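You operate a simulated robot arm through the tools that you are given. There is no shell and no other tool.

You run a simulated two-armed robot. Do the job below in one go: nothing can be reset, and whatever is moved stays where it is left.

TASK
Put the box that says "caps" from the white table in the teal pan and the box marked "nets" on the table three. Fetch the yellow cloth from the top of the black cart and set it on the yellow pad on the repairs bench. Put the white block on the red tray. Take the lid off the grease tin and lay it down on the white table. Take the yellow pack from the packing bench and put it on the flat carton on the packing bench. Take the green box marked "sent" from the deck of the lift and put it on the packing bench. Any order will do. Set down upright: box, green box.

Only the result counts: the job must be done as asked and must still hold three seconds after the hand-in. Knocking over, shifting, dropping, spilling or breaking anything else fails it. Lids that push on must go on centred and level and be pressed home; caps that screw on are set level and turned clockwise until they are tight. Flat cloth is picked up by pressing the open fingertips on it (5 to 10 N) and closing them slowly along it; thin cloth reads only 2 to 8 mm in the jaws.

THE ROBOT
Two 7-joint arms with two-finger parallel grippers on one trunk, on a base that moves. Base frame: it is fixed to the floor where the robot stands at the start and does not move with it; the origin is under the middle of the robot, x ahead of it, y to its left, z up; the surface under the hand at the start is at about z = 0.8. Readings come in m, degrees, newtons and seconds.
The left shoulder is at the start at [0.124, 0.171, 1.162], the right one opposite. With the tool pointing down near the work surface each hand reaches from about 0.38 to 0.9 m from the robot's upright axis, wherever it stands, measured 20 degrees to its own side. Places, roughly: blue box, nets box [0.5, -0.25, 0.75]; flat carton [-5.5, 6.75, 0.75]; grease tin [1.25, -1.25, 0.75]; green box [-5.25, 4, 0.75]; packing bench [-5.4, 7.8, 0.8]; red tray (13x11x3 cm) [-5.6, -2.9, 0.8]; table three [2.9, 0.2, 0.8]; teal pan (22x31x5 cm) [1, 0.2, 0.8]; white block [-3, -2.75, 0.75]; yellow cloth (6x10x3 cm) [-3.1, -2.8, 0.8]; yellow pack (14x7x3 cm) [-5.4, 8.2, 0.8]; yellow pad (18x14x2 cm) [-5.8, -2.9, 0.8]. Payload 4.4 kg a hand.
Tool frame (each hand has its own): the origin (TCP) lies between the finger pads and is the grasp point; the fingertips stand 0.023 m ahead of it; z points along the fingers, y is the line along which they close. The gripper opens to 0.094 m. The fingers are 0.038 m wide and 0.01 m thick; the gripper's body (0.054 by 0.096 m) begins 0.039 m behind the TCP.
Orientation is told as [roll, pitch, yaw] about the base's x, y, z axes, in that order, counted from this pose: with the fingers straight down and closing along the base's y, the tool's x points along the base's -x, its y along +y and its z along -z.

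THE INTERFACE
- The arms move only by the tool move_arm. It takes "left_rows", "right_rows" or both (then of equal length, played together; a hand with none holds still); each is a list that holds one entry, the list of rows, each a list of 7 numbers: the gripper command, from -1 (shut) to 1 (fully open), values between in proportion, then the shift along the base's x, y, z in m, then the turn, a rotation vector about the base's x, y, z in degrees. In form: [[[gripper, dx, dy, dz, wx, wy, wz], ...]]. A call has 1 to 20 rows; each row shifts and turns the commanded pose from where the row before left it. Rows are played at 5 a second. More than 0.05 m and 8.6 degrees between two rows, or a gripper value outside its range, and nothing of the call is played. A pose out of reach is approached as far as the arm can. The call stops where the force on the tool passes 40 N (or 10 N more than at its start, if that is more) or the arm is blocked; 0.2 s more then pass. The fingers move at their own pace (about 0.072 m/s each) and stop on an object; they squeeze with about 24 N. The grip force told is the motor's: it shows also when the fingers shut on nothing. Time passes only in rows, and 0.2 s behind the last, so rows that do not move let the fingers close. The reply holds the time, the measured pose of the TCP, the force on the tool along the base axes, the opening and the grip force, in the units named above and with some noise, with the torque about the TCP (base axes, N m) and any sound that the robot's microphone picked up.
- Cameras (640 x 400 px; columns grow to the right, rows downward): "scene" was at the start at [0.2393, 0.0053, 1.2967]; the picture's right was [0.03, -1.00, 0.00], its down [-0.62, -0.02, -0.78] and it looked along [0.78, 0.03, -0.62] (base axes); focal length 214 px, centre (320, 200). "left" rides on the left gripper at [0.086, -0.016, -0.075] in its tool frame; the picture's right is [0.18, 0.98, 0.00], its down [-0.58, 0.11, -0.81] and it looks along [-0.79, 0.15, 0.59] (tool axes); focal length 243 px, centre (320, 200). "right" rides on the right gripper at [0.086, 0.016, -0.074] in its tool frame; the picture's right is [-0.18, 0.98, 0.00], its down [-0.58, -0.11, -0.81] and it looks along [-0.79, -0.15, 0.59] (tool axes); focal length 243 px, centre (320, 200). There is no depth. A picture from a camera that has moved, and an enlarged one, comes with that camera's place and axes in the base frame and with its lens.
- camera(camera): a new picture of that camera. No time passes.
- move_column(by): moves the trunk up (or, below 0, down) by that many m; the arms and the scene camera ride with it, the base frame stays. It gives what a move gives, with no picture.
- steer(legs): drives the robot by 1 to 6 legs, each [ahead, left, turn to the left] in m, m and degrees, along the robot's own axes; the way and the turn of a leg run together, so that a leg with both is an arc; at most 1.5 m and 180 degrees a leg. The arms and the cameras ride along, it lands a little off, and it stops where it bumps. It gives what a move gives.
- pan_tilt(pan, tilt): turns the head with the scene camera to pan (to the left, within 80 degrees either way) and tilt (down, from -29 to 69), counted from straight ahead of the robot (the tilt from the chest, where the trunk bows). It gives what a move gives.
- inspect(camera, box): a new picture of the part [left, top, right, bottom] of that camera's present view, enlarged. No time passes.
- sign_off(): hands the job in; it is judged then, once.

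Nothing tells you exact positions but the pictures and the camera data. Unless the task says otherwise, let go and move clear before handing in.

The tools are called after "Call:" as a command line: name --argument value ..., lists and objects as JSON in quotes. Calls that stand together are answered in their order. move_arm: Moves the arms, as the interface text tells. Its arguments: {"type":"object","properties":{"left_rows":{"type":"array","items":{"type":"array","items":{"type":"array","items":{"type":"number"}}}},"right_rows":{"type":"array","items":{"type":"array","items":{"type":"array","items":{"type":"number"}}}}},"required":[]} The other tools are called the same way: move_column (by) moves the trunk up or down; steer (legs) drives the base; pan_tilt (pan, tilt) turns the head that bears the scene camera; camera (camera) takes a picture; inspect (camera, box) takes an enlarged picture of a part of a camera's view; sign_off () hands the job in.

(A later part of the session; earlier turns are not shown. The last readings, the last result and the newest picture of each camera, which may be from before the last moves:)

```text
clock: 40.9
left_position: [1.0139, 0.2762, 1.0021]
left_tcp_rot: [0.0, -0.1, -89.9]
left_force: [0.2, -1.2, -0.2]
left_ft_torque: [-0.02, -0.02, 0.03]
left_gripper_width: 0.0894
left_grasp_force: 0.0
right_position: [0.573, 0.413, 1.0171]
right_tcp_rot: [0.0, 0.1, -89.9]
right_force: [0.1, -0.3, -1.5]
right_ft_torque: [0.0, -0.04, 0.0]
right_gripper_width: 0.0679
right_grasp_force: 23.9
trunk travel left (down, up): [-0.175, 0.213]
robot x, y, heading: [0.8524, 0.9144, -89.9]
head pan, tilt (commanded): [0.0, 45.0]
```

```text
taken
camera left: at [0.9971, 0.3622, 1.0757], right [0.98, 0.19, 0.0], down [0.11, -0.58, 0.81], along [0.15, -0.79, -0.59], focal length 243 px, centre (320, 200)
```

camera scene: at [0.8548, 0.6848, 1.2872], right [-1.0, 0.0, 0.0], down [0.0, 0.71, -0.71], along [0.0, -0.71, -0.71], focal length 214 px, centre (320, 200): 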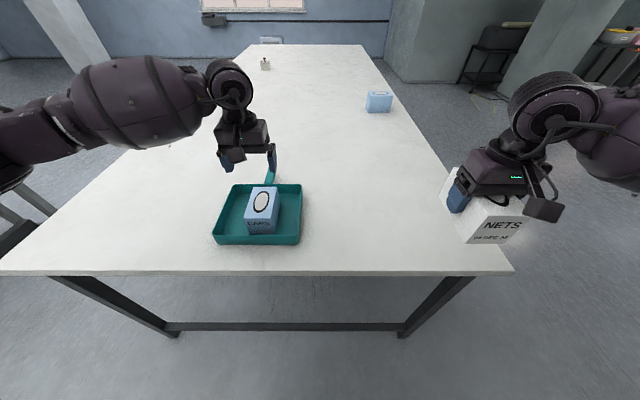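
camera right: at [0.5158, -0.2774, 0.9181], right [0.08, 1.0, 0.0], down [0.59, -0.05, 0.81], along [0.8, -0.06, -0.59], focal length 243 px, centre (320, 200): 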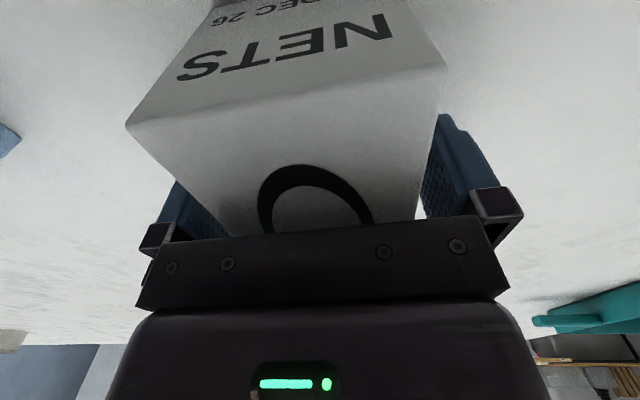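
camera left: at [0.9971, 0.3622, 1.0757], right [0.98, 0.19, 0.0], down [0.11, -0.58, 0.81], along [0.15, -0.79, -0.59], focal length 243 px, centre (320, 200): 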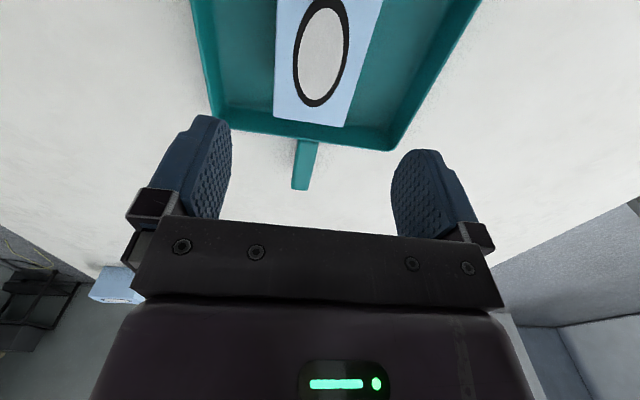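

CAPS now stands upright in the pan. I'll retract the left hand, back away and head toward table three with NETS in the right hand.

Call:
move_arm --left_rows '[[[0.9, 0.01, 0.04, 0.015, 0, 0, 0], [0.9, 0.01, 0.04, 0.015, 0, 0, 0], [0.9, 0.01, 0.04, 0.015, 0, 0, 0], [0.9, 0.01, 0.04, 0.015, 0, 0, 0]]]'

Call:
steer --legs '[[-0.3, 0, 0], [0, 0, 90], [0.8, 0, 0]]'

Call:
pan_tilt --pan -30 --tilt 25

Call:
camera --camera "scene"

```text
clock: 41.9
left_position: [1.0549, 0.4377, 1.0632]
left_tcp_rot: [0.0, -0.1, -89.9]
left_force: [0.3, -0.1, 0.7]
left_ft_torque: [0.02, -0.03, 0.0]
left_gripper_width: 0.0892
left_grasp_force: 0.1
right_position: [0.5714, 0.4148, 1.0183]
right_tcp_rot: [0.0, 0.0, -89.9]
right_force: [0.0, -0.2, -0.8]
right_ft_torque: [-0.01, -0.02, 0.03]
right_gripper_width: 0.0676
right_grasp_force: 24.2
trunk travel left (down, up): [-0.175, 0.213]
robot x, y, heading: [0.8565, 0.9166, -89.9]
head pan, tilt (commanded): [0.0, 45.0]
```

```text
clock: 51.6
left_position: [2.1221, 1.4541, 1.062]
left_tcp_rot: [-0.1, -0.2, 1.9]
left_force: [0.8, 0.3, -0.2]
left_ft_torque: [0.02, 0.0, 0.0]
left_gripper_width: 0.0894
left_grasp_force: 0.1
right_position: [2.1615, 0.9721, 1.0175]
right_tcp_rot: [0.0, -0.1, 2.0]
right_force: [0.1, 0.3, -1.3]
right_ft_torque: [-0.04, 0.0, 0.0]
right_gripper_width: 0.0679
right_grasp_force: 24.4
trunk travel left (down, up): [-0.175, 0.213]
robot x, y, heading: [1.6503, 1.2369, 2.0]
head pan, tilt (commanded): [0.0, 45.0]
```

```text
clock: 52.6
left_position: [2.1227, 1.4525, 1.0636]
left_tcp_rot: [0.0, -0.2, 2.1]
left_force: [-0.4, -0.4, 0.3]
left_ft_torque: [0.0, 0.02, 0.02]
left_gripper_width: 0.0891
left_grasp_force: 0.1
right_position: [2.1605, 0.9719, 1.0188]
right_tcp_rot: [0.0, -0.1, 2.0]
right_force: [0.0, -0.6, -1.2]
right_ft_torque: [0.0, 0.02, -0.01]
right_gripper_width: 0.0679
right_grasp_force: 23.7
trunk travel left (down, up): [-0.175, 0.213]
robot x, y, heading: [1.648, 1.2371, 2.1]
head pan, tilt (commanded): [-30.0, 25.0]
```

```text
taken
camera scene: at [1.8836, 1.2009, 1.3179], right [-0.47, -0.88, 0.0], down [-0.37, 0.2, -0.91], along [0.8, -0.42, -0.42], focal length 214 px, centre (320, 200)
```

scene: 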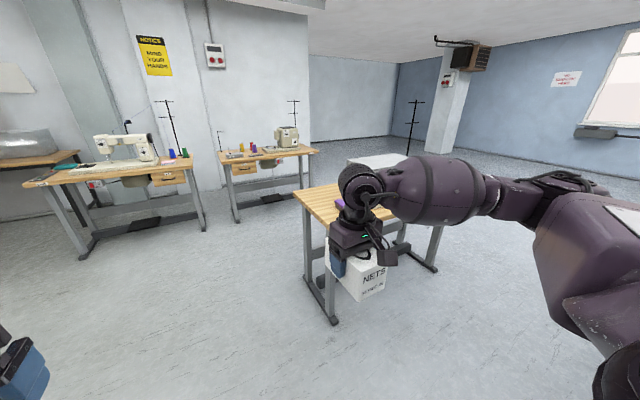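

I see three sewing tables. I'll zoom in on their tags to confirm which is table three.

Call:
inspect --camera "scene" --box '[280, 130, 440, 230]'

Call:
inspect --camera "scene" --box '[20, 110, 340, 260]'

Call:
camera --camera "right"

```text
4.00 times, centred on (360, 180) of scene
camera zoom: at [1.8836, 1.2009, 1.3179], right [-0.47, -0.88, 0.0], down [-0.37, 0.2, -0.91], along [0.8, -0.42, -0.42], focal length 858 px, centre (160, 280)
```

zoom: 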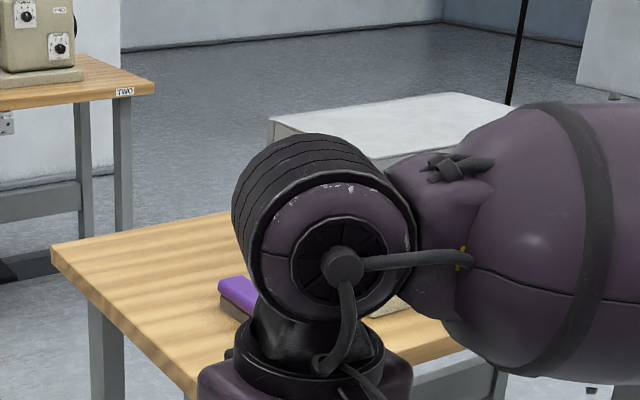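

```text
2.00 times, centred on (180, 185) of scene
camera zoom: at [1.8836, 1.2009, 1.3179], right [-0.47, -0.88, 0.0], down [-0.37, 0.2, -0.91], along [0.8, -0.42, -0.42], focal length 429 px, centre (600, 230)
```

zoom: 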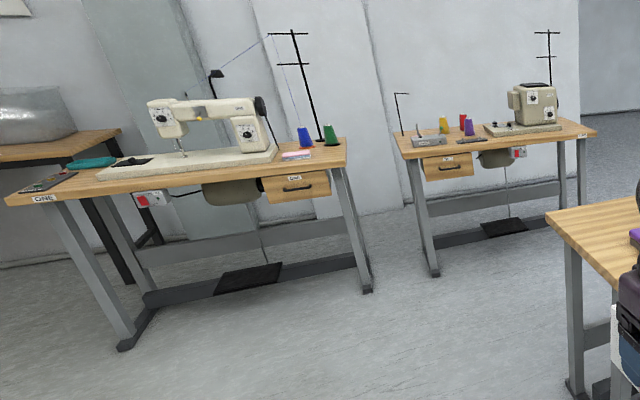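

```text
taken
camera right: at [2.0746, 0.9846, 1.0919], right [0.15, 0.99, 0.0], down [0.59, -0.09, 0.81], along [0.8, -0.12, -0.59], focal length 243 px, centre (320, 200)
```

right: 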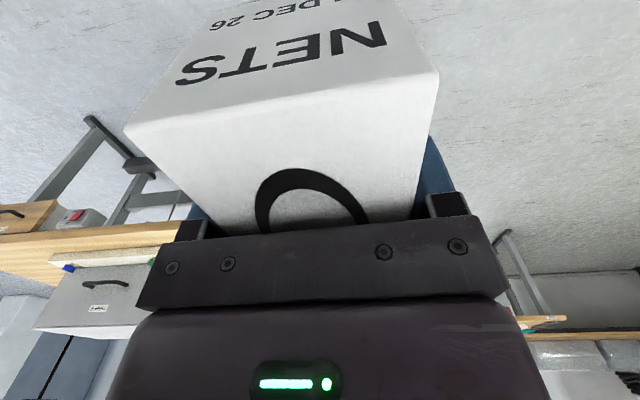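

The near table is table three, since the others are tagged ONE and TWO. I'll drive to its left side and turn to face it.

Call:
steer --legs '[[1.2, 0, -2], [0, 0, -90]]'

Call:
pan_tilt --pan 0 --tilt 45

Call:
camera --camera "scene"

```text
clock: 62.4
left_position: [3.0492, 0.7725, 1.0633]
left_tcp_rot: [0.0, -0.2, -89.6]
left_force: [0.0, 0.6, 0.6]
left_ft_torque: [-0.01, 0.0, 0.0]
left_gripper_width: 0.0891
left_grasp_force: 0.0
right_position: [2.5679, 0.746, 1.0181]
right_tcp_rot: [0.1, 0.0, -89.6]
right_force: [0.3, -1.1, -1.0]
right_ft_torque: [0.02, -0.03, -0.02]
right_gripper_width: 0.0677
right_grasp_force: 24.2
trunk travel left (down, up): [-0.175, 0.213]
robot x, y, heading: [2.8453, 1.2551, -89.4]
head pan, tilt (commanded): [-30.0, 25.0]
```

```text
clock: 63.4
left_position: [3.0502, 0.7723, 1.063]
left_tcp_rot: [0.1, -0.3, -89.6]
left_force: [0.1, 0.5, 0.1]
left_ft_torque: [0.01, 0.0, 0.01]
left_gripper_width: 0.0896
left_grasp_force: 0.1
right_position: [2.5676, 0.7457, 1.0162]
right_tcp_rot: [0.0, 0.0, -89.6]
right_force: [0.0, 0.5, -1.1]
right_ft_torque: [0.01, 0.01, -0.01]
right_gripper_width: 0.0677
right_grasp_force: 24.2
trunk travel left (down, up): [-0.175, 0.213]
robot x, y, heading: [2.8473, 1.2545, -89.7]
head pan, tilt (commanded): [0.0, 45.0]
```

```text
taken
camera scene: at [2.8481, 1.0193, 1.2874], right [-1.0, -0.01, 0.0], down [0.0, 0.71, -0.71], along [0.0, -0.71, -0.71], focal length 214 px, centre (320, 200)
```

scene: 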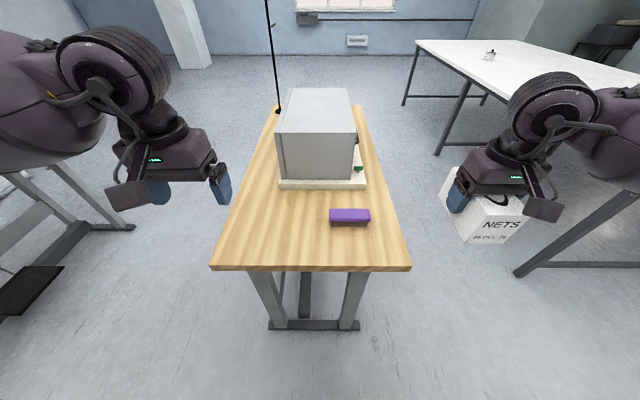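

Table three has a free area on its near-left side, around (2.96, 0.60). It is clear of the purple item and the grey case, and the table top is at z≈0.755. I'll shift the robot 0.25 m to its left so the right hand has easy reach.

Call:
steer --legs '[[0, 0.25, 0]]'

Call:
camera --camera "scene"

```text
clock: 66.2
left_position: [3.2984, 0.775, 1.0621]
left_tcp_rot: [0.0, -0.1, -89.6]
left_force: [1.4, 0.5, 0.0]
left_ft_torque: [0.03, -0.01, 0.01]
left_gripper_width: 0.0893
left_grasp_force: 0.0
right_position: [2.8155, 0.7485, 1.0173]
right_tcp_rot: [0.0, 0.0, -89.6]
right_force: [-0.5, -1.2, -1.3]
right_ft_torque: [0.02, 0.01, 0.0]
right_gripper_width: 0.0679
right_grasp_force: 24.7
trunk travel left (down, up): [-0.175, 0.213]
robot x, y, heading: [3.0918, 1.251, -89.5]
head pan, tilt (commanded): [0.0, 45.0]
```

```text
taken
camera scene: at [3.0967, 1.0212, 1.2874], right [-1.0, -0.01, 0.0], down [-0.01, 0.71, -0.71], along [0.01, -0.71, -0.71], focal length 214 px, centre (320, 200)
```

scene: 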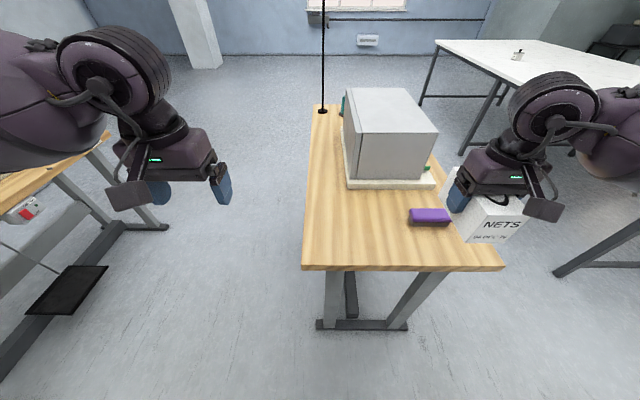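

The target spot is clear. I'll carry NETS over it.

Call:
move_arm --right_rows '[[[-1, 0.029, -0.0297, 0, 0, 0, 0], [-1, 0.029, -0.0297, -0.01, 0, 0, 0], [-1, 0.029, -0.0297, -0.02, 0, 0, 0], [-1, 0.029, -0.0297, -0.025, 0, 0, 0], [-1, 0.029, -0.0297, -0.025, 0, 0, 0], [-1, 0, 0, -0.04, 0, 0, 0], [-1, 0, 0, -0.04, 0, 0, 0], [-1, 0, 0, 0, 0, 0, 0]]]'

Call:
camera --camera "scene"

Call:
camera --camera "right"

```text
clock: 68.0
left_position: [3.2974, 0.7741, 1.0632]
left_tcp_rot: [0.1, -0.3, -89.5]
left_force: [0.2, -0.4, 0.5]
left_ft_torque: [0.0, -0.03, 0.02]
left_gripper_width: 0.089
left_grasp_force: 0.1
right_position: [2.9589, 0.6011, 0.8549]
right_tcp_rot: [0.1, 0.0, -89.5]
right_force: [-0.5, -0.4, -1.5]
right_ft_torque: [0.01, -0.02, 0.01]
right_gripper_width: 0.0679
right_grasp_force: 24.0
trunk travel left (down, up): [-0.175, 0.213]
robot x, y, heading: [3.0957, 1.2531, -89.8]
head pan, tilt (commanded): [0.0, 45.0]
```

```text
taken
camera scene: at [3.0964, 1.0218, 1.2876], right [-1.0, -0.01, 0.0], down [-0.01, 0.71, -0.71], along [0.01, -0.71, -0.71], focal length 214 px, centre (320, 200)
```

scene: 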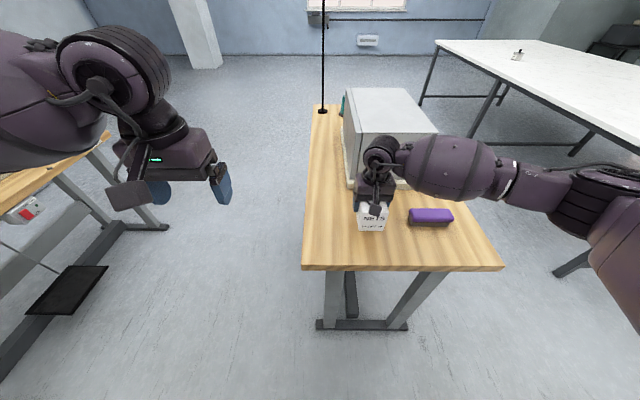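

```text
taken
camera right: at [2.9749, 0.6868, 0.929], right [0.98, -0.18, 0.0], down [-0.1, -0.58, 0.81], along [-0.14, -0.79, -0.59], focal length 243 px, centre (320, 200)
```

right: 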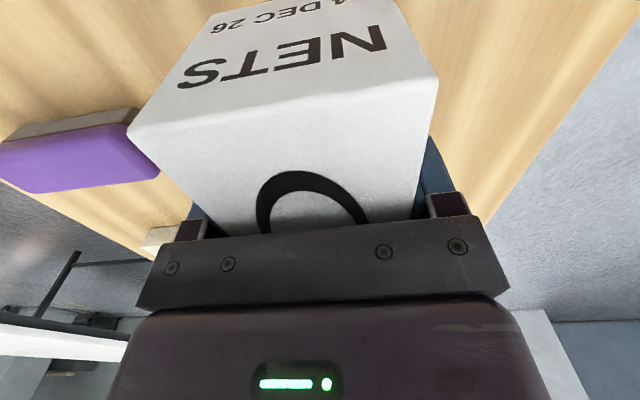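

NETS is over free table space. I'll lower it in stages and watch the force.

Call:
move_arm --right_rows '[[[-1, 0, 0, -0.015, 0, 0, 0], [-1, 0, 0, -0.012, 0, 0, 0], [-1, 0, 0, -0.004, 0, 0, 0], [-1, 0, 0, -0.004, 0, 0, 0], [-1, 0, 0, 0, 0, 0, 0]]]'

Call:
inspect --camera "scene" --box '[320, 160, 480, 260]'

```text
clock: 69.2
left_position: [3.2979, 0.7755, 1.0633]
left_tcp_rot: [0.0, -0.2, -89.7]
left_force: [-0.6, -0.2, 0.6]
left_ft_torque: [0.0, 0.0, 0.0]
left_gripper_width: 0.0893
left_grasp_force: 0.0
right_position: [2.9593, 0.5998, 0.8211]
right_tcp_rot: [0.1, 0.0, -89.7]
right_force: [0.0, 0.0, -1.6]
right_ft_torque: [0.03, 0.0, -0.02]
right_gripper_width: 0.0676
right_grasp_force: 24.3
trunk travel left (down, up): [-0.175, 0.213]
robot x, y, heading: [3.0922, 1.2529, -89.7]
head pan, tilt (commanded): [0.0, 45.0]
```

```text
4.00 times, centred on (400, 210) of scene
camera zoom: at [3.0964, 1.0213, 1.2874], right [-1.0, -0.01, 0.0], down [-0.01, 0.71, -0.71], along [0.01, -0.71, -0.71], focal length 858 px, centre (0, 160)
```

zoom: 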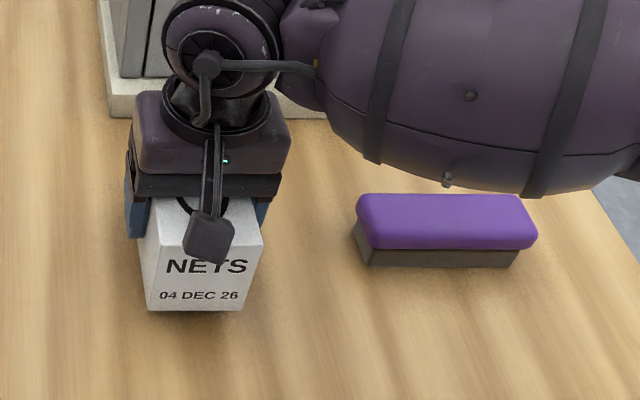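

Call:
move_arm --right_rows '[[[-1, 0, 0, -0.005, 0, 0, 0], [-1, 0, 0, -0.004, 0, 0, 0], [-1, 0, 0, -0.003, 0, 0, 0], [-1, 0, 0, 0, 0, 0, 0]]]'

Call:
move_arm --right_rows '[[[-1, 0, 0, -0.003, 0, 0, 0], [-1, 0, 0, 0, 0, 0, 0]]]'

Call:
move_arm --right_rows '[[[-1, 0, 0, -0.003, 0, 0, 0], [-1, 0, 0, 0, 0, 0, 0]]]'

```text
clock: 70.2
left_position: [3.2984, 0.7745, 1.0627]
left_tcp_rot: [0.0, -0.3, -89.7]
left_force: [1.0, -0.4, 0.1]
left_ft_torque: [-0.03, -0.03, 0.0]
left_gripper_width: 0.0894
left_grasp_force: 0.0
right_position: [2.9614, 0.599, 0.8106]
right_tcp_rot: [0.0, 0.0, -89.6]
right_force: [0.0, 0.3, -1.5]
right_ft_torque: [-0.01, -0.01, 0.01]
right_gripper_width: 0.0676
right_grasp_force: 23.7
trunk travel left (down, up): [-0.175, 0.213]
robot x, y, heading: [3.0953, 1.2493, -89.7]
head pan, tilt (commanded): [0.0, 45.0]
```

```text
clock: 70.8
left_position: [3.298, 0.7744, 1.0628]
left_tcp_rot: [0.0, -0.2, -89.7]
left_force: [0.3, 0.0, 0.1]
left_ft_torque: [0.0, 0.01, 0.04]
left_gripper_width: 0.0894
left_grasp_force: 0.0
right_position: [2.9598, 0.5994, 0.8079]
right_tcp_rot: [0.1, 0.0, -89.7]
right_force: [0.2, 0.6, -1.1]
right_ft_torque: [0.03, -0.01, -0.02]
right_gripper_width: 0.0676
right_grasp_force: 23.9
trunk travel left (down, up): [-0.175, 0.213]
robot x, y, heading: [3.0927, 1.2538, -89.6]
head pan, tilt (commanded): [0.0, 45.0]
```

```text
clock: 71.3
left_position: [3.2981, 0.7738, 1.0623]
left_tcp_rot: [0.0, -0.2, -89.7]
left_force: [-0.4, -0.3, 0.2]
left_ft_torque: [-0.04, 0.0, 0.02]
left_gripper_width: 0.0891
left_grasp_force: 0.0
right_position: [2.9609, 0.5995, 0.8045]
right_tcp_rot: [0.0, 0.0, -89.6]
right_force: [-1.0, 0.6, -0.9]
right_ft_torque: [0.01, 0.05, 0.0]
right_gripper_width: 0.0676
right_grasp_force: 24.0
trunk travel left (down, up): [-0.175, 0.213]
robot x, y, heading: [3.0902, 1.2535, -89.6]
head pan, tilt (commanded): [0.0, 45.0]
```

Call:
move_arm --right_rows '[[[-1, 0, 0, -0.003, 0, 0, 0], [-1, 0, 0, 0, 0, 0, 0]]]'

Call:
move_arm --right_rows '[[[-1, 0, 0, -0.003, 0, 0, 0], [-1, 0, 0, 0, 0, 0, 0]]]'

```text
clock: 72.0
left_position: [3.2981, 0.7755, 1.0633]
left_tcp_rot: [0.0, -0.2, -89.6]
left_force: [0.4, 0.6, -0.2]
left_ft_torque: [-0.04, -0.02, 0.01]
left_gripper_width: 0.0894
left_grasp_force: 0.0
right_position: [2.961, 0.5998, 0.8046]
right_tcp_rot: [0.1, -0.1, -89.6]
right_force: [-2.0, 0.6, 11.1]
right_ft_torque: [0.73, 0.16, 0.11]
right_gripper_width: 0.0675
right_grasp_force: 23.9
trunk travel left (down, up): [-0.175, 0.213]
robot x, y, heading: [3.0949, 1.2526, -89.6]
head pan, tilt (commanded): [0.0, 45.0]
```

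```text
clock: 72.5
left_position: [3.2991, 0.7751, 1.0658]
left_tcp_rot: [0.1, -0.4, -89.6]
left_force: [0.0, 1.0, 1.1]
left_ft_torque: [0.0, -0.01, -0.08]
left_gripper_width: 0.0894
left_grasp_force: 0.0
right_position: [2.961, 0.599, 0.8011]
right_tcp_rot: [0.1, -0.3, -89.6]
right_force: [-4.9, -1.0, 22.9]
right_ft_torque: [-0.17, 0.16, 0.07]
right_gripper_width: 0.0672
right_grasp_force: 24.5
trunk travel left (down, up): [-0.175, 0.213]
robot x, y, heading: [3.0926, 1.2496, -89.6]
head pan, tilt (commanded): [0.0, 45.0]
```

NETS is firmly on the table. I'll ease off 3 mm, release and rise.

Call:
move_arm --right_rows '[[[-1, 0, 0, 0.003, 0, 0, 0], [0.0, 0, 0, 0, 0, 0, 0], [0.9, 0, 0, 0, 0, 0, 0], [0.9, 0, 0, 0, 0, 0, 0], [0.9, 0, 0, 0.01, 0, 0, 0], [0.9, 0, 0, 0.03, 0, 0, 0], [0.9, 0, 0, 0.04, 0, 0, 0], [0.9, 0, 0, 0.04, 0, 0, 0], [0.9, 0, 0, 0.04, 0, 0, 0], [0.9, -0.01, 0.04, 0.02, 0, 0, 0], [0.9, -0.01, 0.04, 0.02, 0, 0, 0], [0.9, 0, 0, 0, 0, 0, 0]]]'

Call:
camera --camera "scene"

```text
clock: 75.2
left_position: [3.2989, 0.7743, 1.0623]
left_tcp_rot: [0.0, -0.2, -89.5]
left_force: [0.1, -0.1, -0.2]
left_ft_torque: [0.0, 0.04, -0.01]
left_gripper_width: 0.0889
left_grasp_force: 0.1
right_position: [2.9415, 0.679, 1.003]
right_tcp_rot: [0.1, 0.0, -89.6]
right_force: [0.2, 0.5, -0.5]
right_ft_torque: [-0.01, 0.02, 0.01]
right_gripper_width: 0.0891
right_grasp_force: 0.0
trunk travel left (down, up): [-0.175, 0.213]
robot x, y, heading: [3.0923, 1.2516, -89.9]
head pan, tilt (commanded): [0.0, 45.0]
```

```text
taken
camera scene: at [3.0966, 1.0205, 1.2871], right [-1.0, -0.01, 0.0], down [-0.01, 0.71, -0.71], along [0.01, -0.71, -0.71], focal length 214 px, centre (320, 200)
```

scene: 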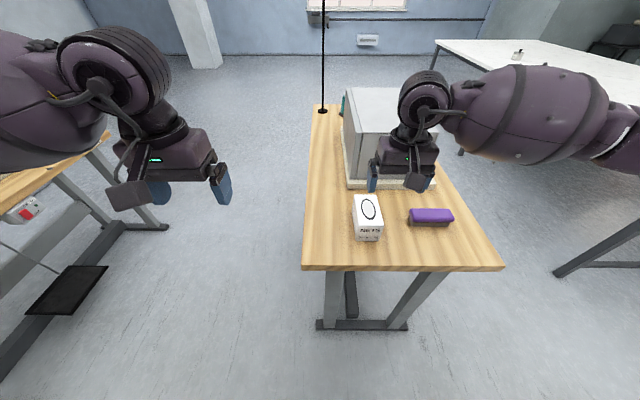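

NETS stands upright on table three. Next is the grease tin, at about (1.29, -1.29) on the white table. I'll tuck the right hand back and go through the roughly 0.95 m gap between the white table and table three.

Call:
move_arm --right_rows '[[[0.9, -0.03, 0.03, 0.02, 0, 0, 0], [0.9, -0.03, 0.03, 0.02, 0, 0, 0], [0.9, -0.03, 0.03, 0.02, 0, 0, 0]]]'

Call:
steer --legs '[[0, -0.965, 0]]'

Call:
camera --camera "scene"

```text
clock: 76.0
left_position: [3.2981, 0.7755, 1.0647]
left_tcp_rot: [0.1, -0.3, -89.6]
left_force: [0.0, 0.4, 0.6]
left_ft_torque: [-0.02, 0.0, -0.03]
left_gripper_width: 0.0894
left_grasp_force: 0.0
right_position: [2.8506, 0.7713, 1.0646]
right_tcp_rot: [0.0, -0.1, -89.6]
right_force: [-0.3, -0.4, -0.6]
right_ft_torque: [0.01, 0.01, 0.0]
right_gripper_width: 0.0893
right_grasp_force: 0.0
trunk travel left (down, up): [-0.175, 0.213]
robot x, y, heading: [3.0918, 1.2493, -89.6]
head pan, tilt (commanded): [0.0, 45.0]
```

```text
clock: 84.8
left_position: [2.3307, 0.7644, 1.0623]
left_tcp_rot: [-0.1, -0.2, -89.2]
left_force: [0.2, -0.8, -0.6]
left_ft_torque: [0.02, 0.04, -0.01]
left_gripper_width: 0.0893
left_grasp_force: 0.1
right_position: [1.8829, 0.7574, 1.0643]
right_tcp_rot: [0.1, 0.0, -89.2]
right_force: [-0.1, 0.2, 0.5]
right_ft_torque: [-0.04, -0.02, 0.03]
right_gripper_width: 0.0892
right_grasp_force: 0.0
trunk travel left (down, up): [-0.175, 0.213]
robot x, y, heading: [2.1226, 1.2433, -89.1]
head pan, tilt (commanded): [0.0, 45.0]
```

```text
taken
camera scene: at [2.1262, 1.0111, 1.2874], right [-1.0, -0.01, 0.0], down [-0.01, 0.71, -0.71], along [0.01, -0.71, -0.71], focal length 214 px, centre (320, 200)
```

scene: 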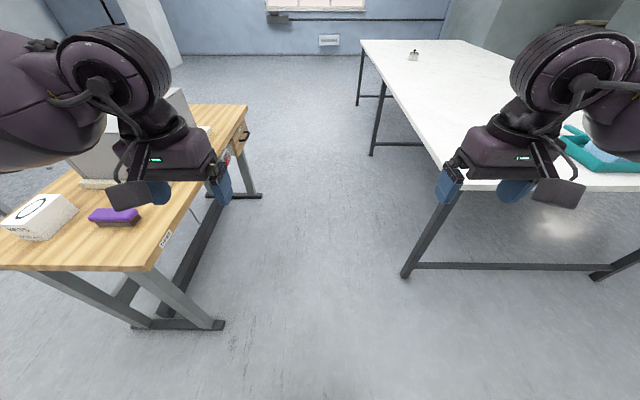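

The gap is clear on the floor (x from 1.60 to 2.64) and I'm centred in it. I'll drive forward through it in two steps.

Call:
steer --legs '[[1.2, 0, -0.8]]'

Call:
camera --camera "scene"

```text
clock: 90.9
left_position: [2.3395, -0.4298, 1.063]
left_tcp_rot: [0.0, -0.2, -89.6]
left_force: [0.4, 0.5, 0.3]
left_ft_torque: [0.0, 0.03, 0.03]
left_gripper_width: 0.0894
left_grasp_force: 0.1
right_position: [1.8926, -0.435, 1.0628]
right_tcp_rot: [0.0, 0.0, -89.5]
right_force: [-0.5, 0.0, 1.0]
right_ft_torque: [-0.02, 0.0, 0.01]
right_gripper_width: 0.0893
right_grasp_force: 0.0
trunk travel left (down, up): [-0.175, 0.213]
robot x, y, heading: [2.1345, 0.0488, -89.6]
head pan, tilt (commanded): [0.0, 45.0]
```

```text
taken
camera scene: at [2.1377, -0.1833, 1.2874], right [-1.0, -0.01, 0.0], down [-0.01, 0.71, -0.71], along [0.01, -0.71, -0.71], focal length 214 px, centre (320, 200)
```

scene: 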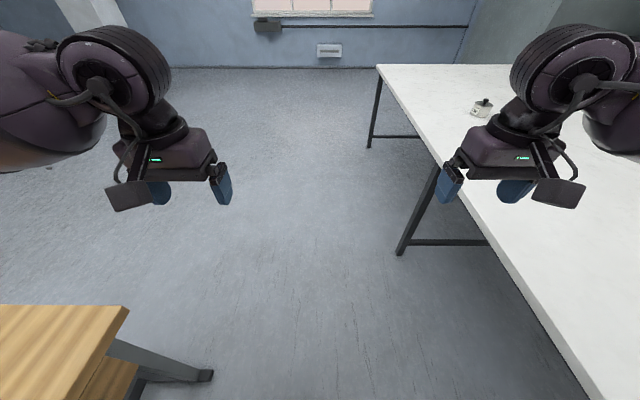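

The tin is at about (1.285, -1.305) and the far table edge is at x≈1.68. I'll drive on to y≈-1.15 and turn right to face it.

Call:
steer --legs '[[1.2, 0, 0], [0, 0, -90]]'

Call:
camera --camera "scene"

```text
clock: 100.9
left_position: [1.6918, -1.425, 1.0636]
left_tcp_rot: [0.0, -0.1, -176.1]
left_force: [-1.0, -0.3, 0.4]
left_ft_torque: [-0.05, 0.0, 0.02]
left_gripper_width: 0.0894
left_grasp_force: 0.0
right_position: [1.6597, -0.9795, 1.0632]
right_tcp_rot: [0.0, 0.0, -176.0]
right_force: [0.3, -0.6, 0.2]
right_ft_torque: [0.02, 0.02, 0.04]
right_gripper_width: 0.0896
right_grasp_force: 0.1
trunk travel left (down, up): [-0.175, 0.213]
robot x, y, heading: [2.1577, -1.1938, -176.1]
head pan, tilt (commanded): [0.0, 45.0]
```

```text
taken
camera scene: at [1.9241, -1.2061, 1.2874], right [-0.07, 1.0, 0.0], down [0.71, 0.05, -0.71], along [-0.71, -0.05, -0.71], focal length 214 px, centre (320, 200)
```

scene: 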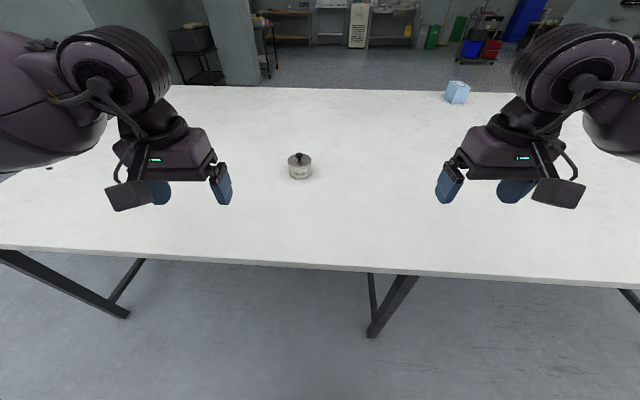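

Call:
steer --legs '[[0.1, -0.03, -3.9]]'

Call:
camera --camera "scene"

Call:
inspect --camera "scene" --box '[260, 140, 340, 190]'

```text
clock: 102.0
left_position: [1.5744, -1.3666, 1.0629]
left_tcp_rot: [0.1, -0.1, -179.8]
left_force: [0.1, 0.3, -0.5]
left_ft_torque: [0.02, -0.03, -0.02]
left_gripper_width: 0.0896
left_grasp_force: 0.1
right_position: [1.5735, -0.92, 1.0632]
right_tcp_rot: [0.0, -0.1, -179.9]
right_force: [0.8, -0.5, -0.3]
right_ft_torque: [-0.04, -0.03, 0.01]
right_gripper_width: 0.0892
right_grasp_force: 0.1
trunk travel left (down, up): [-0.175, 0.213]
robot x, y, heading: [2.0569, -1.1641, -179.8]
head pan, tilt (commanded): [0.0, 45.0]
```

```text
taken
camera scene: at [1.8216, -1.1636, 1.2873], right [0.0, 1.0, 0.0], down [0.71, 0.0, -0.71], along [-0.71, 0.0, -0.71], focal length 214 px, centre (320, 200)
```

scene: 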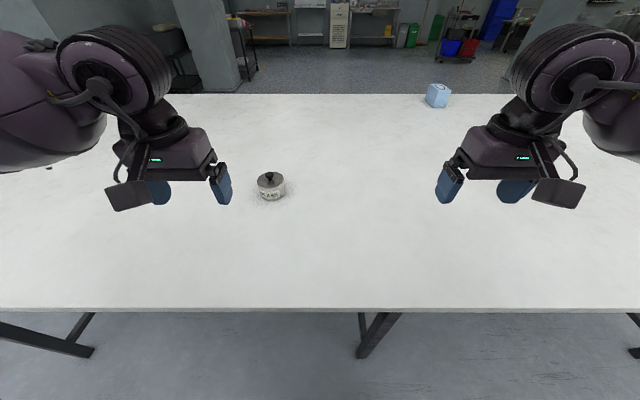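

```text
8.00 times, centred on (300, 165) of scene
camera zoom: at [1.8216, -1.1636, 1.2873], right [0.0, 1.0, 0.0], down [0.71, 0.0, -0.71], along [-0.71, 0.0, -0.71], focal length 1716 px, centre (480, 480)
```

zoom: 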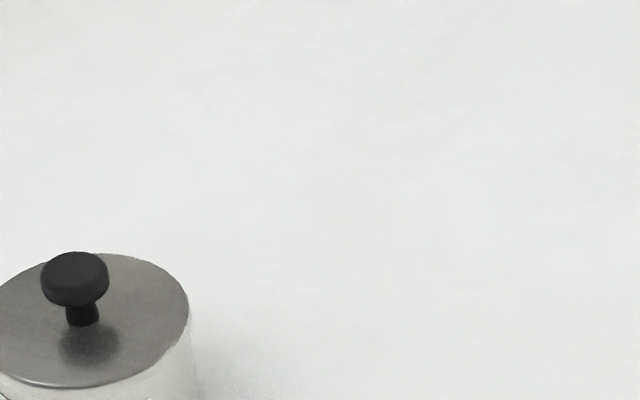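

Call:
inspect --camera "scene" --box '[230, 160, 310, 210]'

```text
8.00 times, centred on (270, 185) of scene
camera zoom: at [1.8216, -1.1636, 1.2873], right [0.0, 1.0, 0.0], down [0.71, 0.0, -0.71], along [-0.71, 0.0, -0.71], focal length 1716 px, centre (720, 320)
```

zoom: 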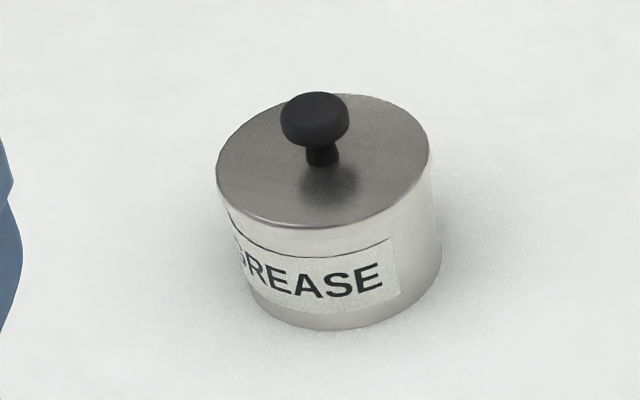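

The grease tin is centred at about (1.303, -1.318). Its lid top is at z≈0.858 with a small black knob about 2.5 cm wide at z≈0.868–0.888. I'll bring the left hand above the knob and check.

Call:
move_arm --left_rows '[[[0.5, -0.045, 0.008, -0.015, 0, 0, 0], [0.5, -0.045, 0.008, -0.015, 0, 0, 0], [0.5, -0.045, 0.008, -0.015, 0, 0, 0], [0.5, -0.045, 0.008, -0.015, 0, 0, 0], [0.5, -0.045, 0.008, -0.015, 0, 0, 0], [0.5, -0.046, 0.008, -0.015, 0, 0, 0], [0.5, 0, 0, -0.013, 0, 0, 0], [0.5, 0, 0, 0, 0, 0, 0]]]'

Call:
camera --camera "left"

Call:
inspect --camera "scene" --box '[210, 110, 330, 210]'

```text
clock: 103.8
left_position: [1.3048, -1.3191, 0.9587]
left_tcp_rot: [0.0, -0.3, -180.0]
left_force: [0.2, 0.4, -0.1]
left_ft_torque: [-0.05, -0.01, 0.0]
left_gripper_width: 0.0707
left_grasp_force: 0.1
right_position: [1.5741, -0.9211, 1.0647]
right_tcp_rot: [0.0, 0.1, -180.1]
right_force: [0.2, 0.6, -0.2]
right_ft_torque: [0.01, -0.02, 0.02]
right_gripper_width: 0.0894
right_grasp_force: 0.1
trunk travel left (down, up): [-0.175, 0.213]
robot x, y, heading: [2.0598, -1.1683, -179.9]
head pan, tilt (commanded): [0.0, 45.0]
```

```text
taken
camera left: at [1.3903, -1.3019, 1.0331], right [0.18, -0.98, 0.0], down [-0.58, -0.11, 0.81], along [-0.79, -0.15, -0.59], focal length 243 px, centre (320, 200)
```

left: 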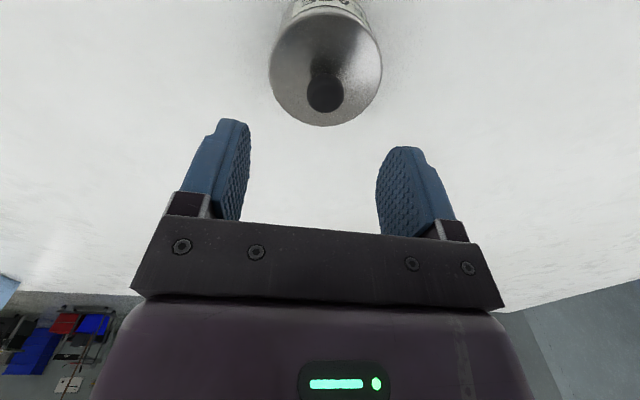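

```text
4.00 times, centred on (270, 160) of scene
camera zoom: at [1.8223, -1.164, 1.2874], right [0.0, 1.0, 0.0], down [0.71, 0.0, -0.71], along [-0.71, 0.0, -0.71], focal length 858 px, centre (520, 360)
```

zoom: 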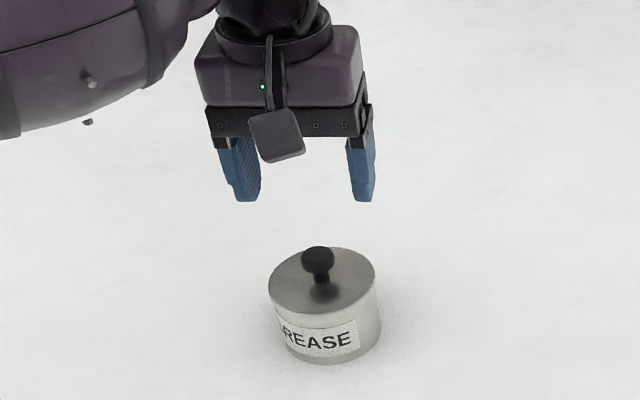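

The knob is directly under the left hand. I'll descend around it and grip it.

Call:
move_arm --left_rows '[[[0.5, 0, -0.002, -0.025, 0, 0, 0], [0.5, 0, 0, -0.025, 0, 0, 0], [0.5, 0, 0, -0.018, 0, 0, 0], [0.5, 0, 0, -0.006, 0, 0, 0], [0.5, 0, 0, 0, 0, 0, 0]]]'

Call:
inspect --camera "scene" --box '[210, 110, 330, 210]'

Call:
camera --camera "left"

```text
clock: 105.0
left_position: [1.3047, -1.3214, 0.8847]
left_tcp_rot: [0.0, -0.1, -179.9]
left_force: [-0.2, -0.1, -0.6]
left_ft_torque: [0.0, 0.03, 0.03]
left_gripper_width: 0.0707
left_grasp_force: 0.1
right_position: [1.574, -0.9199, 1.0637]
right_tcp_rot: [0.0, 0.0, -179.8]
right_force: [-0.2, -0.1, -0.2]
right_ft_torque: [-0.05, 0.01, -0.02]
right_gripper_width: 0.0894
right_grasp_force: 0.1
trunk travel left (down, up): [-0.175, 0.213]
robot x, y, heading: [2.0532, -1.1686, -179.8]
head pan, tilt (commanded): [0.0, 45.0]
```

```text
4.00 times, centred on (270, 160) of scene
camera zoom: at [1.8224, -1.1642, 1.2874], right [0.0, 1.0, 0.0], down [0.71, 0.0, -0.71], along [-0.71, 0.0, -0.71], focal length 858 px, centre (520, 360)
```

zoom: 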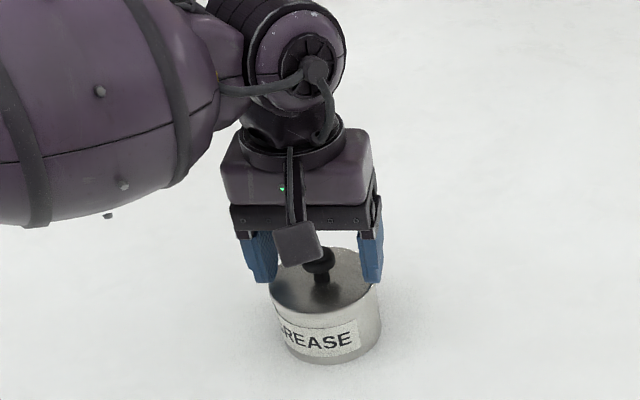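

```text
taken
camera left: at [1.3906, -1.3045, 0.9594], right [0.19, -0.98, 0.0], down [-0.58, -0.11, 0.81], along [-0.79, -0.15, -0.59], focal length 243 px, centre (320, 200)
```

left: 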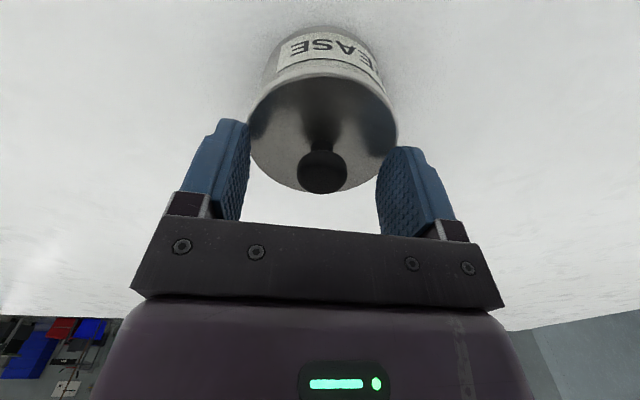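

The knob is centred between the fingers. I'll close on it.

Call:
move_arm --left_rows '[[[0.0, 0, 0, 0, 0, 0, 0], [-0.4, 0, 0, 0, 0, 0, 0], [-1, 0, 0, 0, 0, 0, 0], [-1, 0, 0, 0, 0, 0, 0], [-1, 0, 0, 0, 0, 0, 0]]]'

Call:
move_arm --left_rows '[[[-1, 0, 0, 0.002, 0, 0, 0], [-1, 0, 0, 0.002, 0, 0, 0], [-1, 0, 0, 0, 0, 0, 0]]]'

Call:
inspect --camera "scene" --box '[210, 110, 330, 210]'

```text
clock: 106.2
left_position: [1.3042, -1.3203, 0.8859]
left_tcp_rot: [0.0, -0.2, -179.9]
left_force: [-0.7, -0.3, -0.4]
left_ft_torque: [0.0, 0.06, -0.02]
left_gripper_width: 0.0218
left_grasp_force: 23.7
right_position: [1.5735, -0.9201, 1.0643]
right_tcp_rot: [0.0, 0.0, -180.0]
right_force: [-0.1, -0.3, 0.0]
right_ft_torque: [-0.02, 0.02, 0.01]
right_gripper_width: 0.0892
right_grasp_force: 0.1
trunk travel left (down, up): [-0.175, 0.213]
robot x, y, heading: [2.0574, -1.1675, -179.9]
head pan, tilt (commanded): [0.0, 45.0]
heard: snap
```

```text
clock: 107.0
left_position: [1.3035, -1.321, 0.8901]
left_tcp_rot: [-0.1, -0.2, -179.9]
left_force: [0.0, -0.7, -0.6]
left_ft_torque: [0.01, 0.01, -0.03]
left_gripper_width: 0.0214
left_grasp_force: 24.5
right_position: [1.5737, -0.9202, 1.0646]
right_tcp_rot: [0.0, 0.0, -179.9]
right_force: [0.4, -0.1, -0.9]
right_ft_torque: [0.01, -0.01, 0.01]
right_gripper_width: 0.0895
right_grasp_force: 0.0
trunk travel left (down, up): [-0.175, 0.213]
robot x, y, heading: [2.0527, -1.1652, -179.9]
head pan, tilt (commanded): [0.0, 45.0]
```

```text
4.00 times, centred on (270, 160) of scene
camera zoom: at [1.8223, -1.1643, 1.2874], right [0.0, 1.0, 0.0], down [0.71, 0.0, -0.71], along [-0.71, 0.0, -0.71], focal length 858 px, centre (520, 360)
```

zoom: 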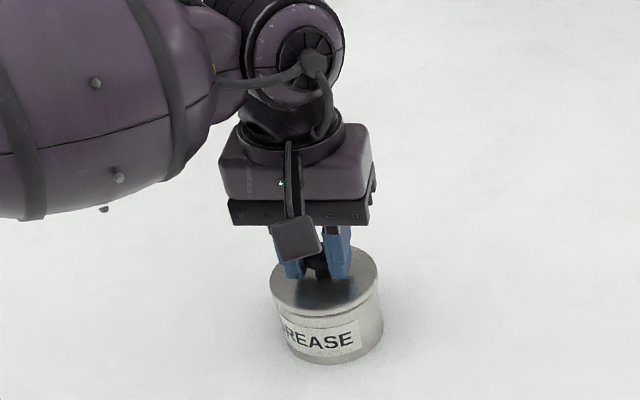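

I heard a snap, which is probably the lid popping free. I'll lift a little more and check that the tin stays put.

Call:
move_arm --left_rows '[[[-1, 0, 0, 0.004, 0, 0, 0], [-1, 0, 0, 0.004, 0, 0, 0], [-1, 0, 0, 0.004, 0, 0, 0], [-1, 0, 0, 0, 0, 0, 0]]]'

Call:
inspect --camera "scene" --box '[230, 150, 310, 210]'

Call:
camera --camera "left"

```text
clock: 108.0
left_position: [1.306, -1.3224, 0.9027]
left_tcp_rot: [0.0, -0.1, -180.0]
left_force: [1.1, -0.2, -0.3]
left_ft_torque: [0.01, -0.02, -0.02]
left_gripper_width: 0.0212
left_grasp_force: 24.1
right_position: [1.5735, -0.9199, 1.0643]
right_tcp_rot: [0.0, 0.0, -179.9]
right_force: [0.0, -0.6, 0.2]
right_ft_torque: [-0.01, 0.02, -0.01]
right_gripper_width: 0.0893
right_grasp_force: 0.0
trunk travel left (down, up): [-0.175, 0.213]
robot x, y, heading: [2.0558, -1.1664, -180.0]
head pan, tilt (commanded): [0.0, 45.0]
```

```text
6.67 times, centred on (270, 180) of scene
camera zoom: at [1.8222, -1.1642, 1.2874], right [0.0, 1.0, 0.0], down [0.71, 0.0, -0.71], along [-0.71, 0.0, -0.71], focal length 1430 px, centre (653, 333)
```

zoom: 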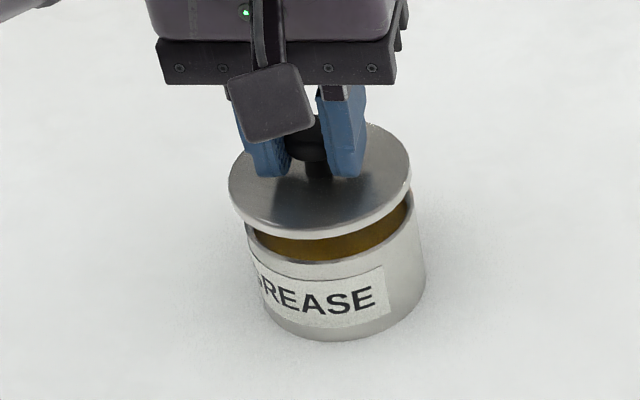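

```text
taken
camera left: at [1.3913, -1.3054, 0.9764], right [0.19, -0.98, 0.0], down [-0.58, -0.11, 0.81], along [-0.79, -0.15, -0.59], focal length 243 px, centre (320, 200)
```

left: 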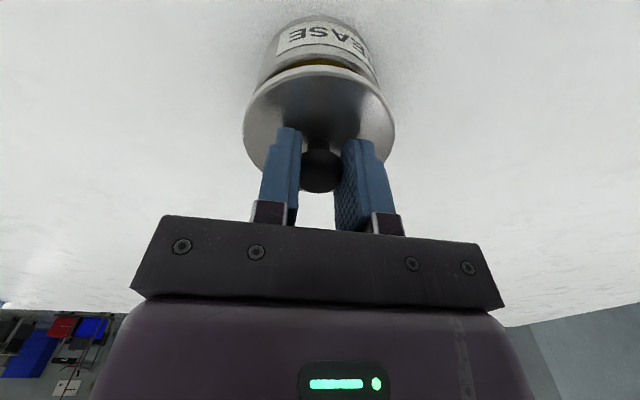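

The lid is off and the tin hasn't moved. I'll raise the lid and carry it to a clear spot on the white table near (1.41, -1.49).

Call:
move_arm --left_rows '[[[-1, 0, 0, 0.02, 0, 0, 0], [-1, 0, 0, 0.03, 0, 0, 0], [-1, 0, 0, 0.03, 0, 0, 0], [-1, 0.02, -0.034, 0, 0, 0, 0], [-1, 0.02, -0.034, 0, 0, 0, 0], [-1, 0.02, -0.034, 0, 0, 0, 0], [-1, 0.02, -0.034, 0, 0, 0, 0], [-1, 0.02, -0.034, 0, 0, 0, 0], [-1, 0, 0, -0.03, 0, 0, 0], [-1, 0, 0, -0.03, 0, 0, 0], [-1, 0, 0, -0.03, 0, 0, 0], [-1, 0, 0, -0.02, 0, 0, 0], [-1, 0, 0, 0, 0, 0, 0]]]'

Call:
camera --camera "scene"

Call:
inspect --camera "scene" --box '[190, 140, 310, 220]'

```text
clock: 110.8
left_position: [1.4041, -1.4916, 0.8722]
left_tcp_rot: [0.0, -0.1, -179.9]
left_force: [0.2, 0.4, -0.4]
left_ft_torque: [-0.02, -0.01, -0.01]
left_gripper_width: 0.0214
left_grasp_force: 23.8
right_position: [1.5736, -0.9206, 1.0655]
right_tcp_rot: [0.0, 0.0, -179.9]
right_force: [0.1, -0.2, -0.1]
right_ft_torque: [0.0, -0.06, 0.02]
right_gripper_width: 0.0894
right_grasp_force: 0.1
trunk travel left (down, up): [-0.175, 0.213]
robot x, y, heading: [2.0567, -1.1695, -179.9]
head pan, tilt (commanded): [0.0, 45.0]
```

```text
taken
camera scene: at [1.8225, -1.1642, 1.2875], right [0.0, 1.0, 0.0], down [0.71, 0.0, -0.71], along [-0.71, 0.0, -0.71], focal length 214 px, centre (320, 200)
```

scene: 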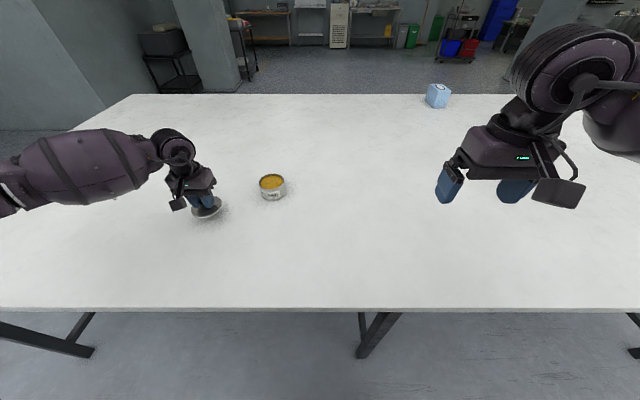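

```text
5.00 times, centred on (250, 180) of scene
camera zoom: at [1.8225, -1.1642, 1.2875], right [0.0, 1.0, 0.0], down [0.71, 0.0, -0.71], along [-0.71, 0.0, -0.71], focal length 1072 px, centre (670, 300)
```

zoom: 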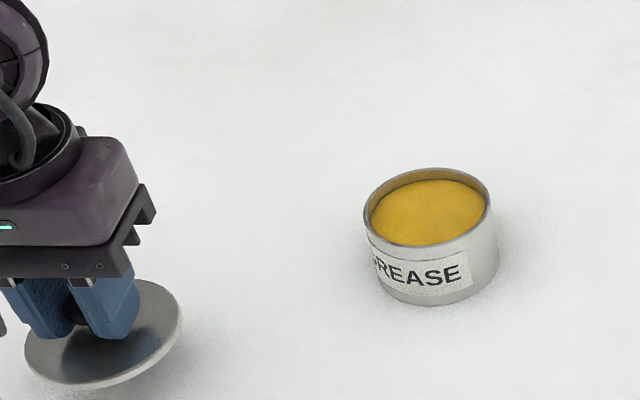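

The grease tin is open and in place. I'll lower the lid to the table in small steps.

Call:
move_arm --left_rows '[[[-1, 0, 0, -0.006, 0, 0, 0], [-1, 0, 0, -0.006, 0, 0, 0], [-1, 0, 0, -0.003, 0, 0, 0], [-1, 0, 0, 0, 0, 0, 0]]]'

Call:
move_arm --left_rows '[[[-1, 0, 0, -0.003, 0, 0, 0], [-1, 0, 0, -0.002, 0, 0, 0], [-1, 0, 0, 0, 0, 0, 0]]]'

Call:
move_arm --left_rows '[[[-1, 0, 0, -0.003, 0, 0, 0], [-1, 0, 0, 0, 0, 0, 0]]]'

Call:
inspect --camera "scene" --box '[150, 150, 270, 230]'

```text
clock: 111.8
left_position: [1.4038, -1.4924, 0.8576]
left_tcp_rot: [0.0, -0.2, -180.0]
left_force: [0.0, 0.0, 0.5]
left_ft_torque: [-0.04, 0.02, -0.01]
left_gripper_width: 0.0212
left_grasp_force: 24.2
right_position: [1.5734, -0.9215, 1.0654]
right_tcp_rot: [0.0, 0.0, -179.8]
right_force: [0.8, 0.3, -0.1]
right_ft_torque: [0.03, 0.01, -0.04]
right_gripper_width: 0.0894
right_grasp_force: 0.0
trunk travel left (down, up): [-0.175, 0.213]
robot x, y, heading: [2.0528, -1.1658, -179.7]
head pan, tilt (commanded): [0.0, 45.0]
```

```text
clock: 112.6
left_position: [1.4059, -1.4919, 0.8523]
left_tcp_rot: [-0.1, -0.2, -179.9]
left_force: [-0.3, 0.0, -0.1]
left_ft_torque: [-0.03, 0.02, 0.03]
left_gripper_width: 0.0212
left_grasp_force: 24.2
right_position: [1.5738, -0.9215, 1.0648]
right_tcp_rot: [0.0, 0.0, -179.9]
right_force: [0.0, 0.1, 0.7]
right_ft_torque: [-0.01, -0.02, 0.01]
right_gripper_width: 0.0891
right_grasp_force: 0.1
trunk travel left (down, up): [-0.175, 0.213]
robot x, y, heading: [2.0525, -1.1654, -179.7]
head pan, tilt (commanded): [0.0, 45.0]
```

```text
clock: 113.2
left_position: [1.4053, -1.4918, 0.8479]
left_tcp_rot: [0.0, -0.2, -179.9]
left_force: [0.6, 0.9, 0.2]
left_ft_torque: [-0.04, 0.03, -0.02]
left_gripper_width: 0.0214
left_grasp_force: 23.9
right_position: [1.5728, -0.9204, 1.0643]
right_tcp_rot: [-0.1, 0.0, -179.9]
right_force: [-0.3, 1.0, 0.4]
right_ft_torque: [0.03, -0.02, -0.02]
right_gripper_width: 0.089
right_grasp_force: 0.1
trunk travel left (down, up): [-0.175, 0.213]
robot x, y, heading: [2.0565, -1.1672, -180.0]
head pan, tilt (commanded): [0.0, 45.0]
```

```text
5.00 times, centred on (210, 190) of scene
camera zoom: at [1.8224, -1.1642, 1.2874], right [0.0, 1.0, 0.0], down [0.71, 0.0, -0.71], along [-0.71, 0.0, -0.71], focal length 1072 px, centre (870, 250)
```

zoom: 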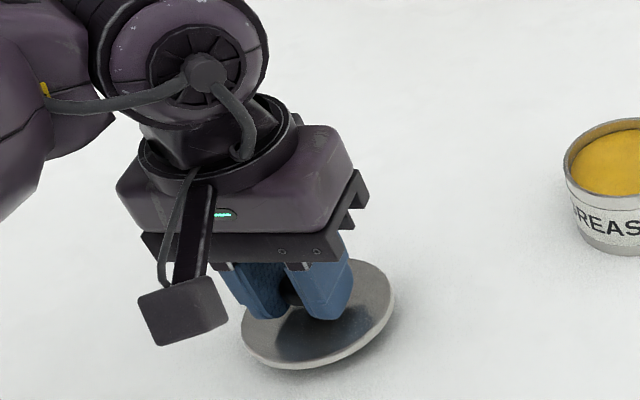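

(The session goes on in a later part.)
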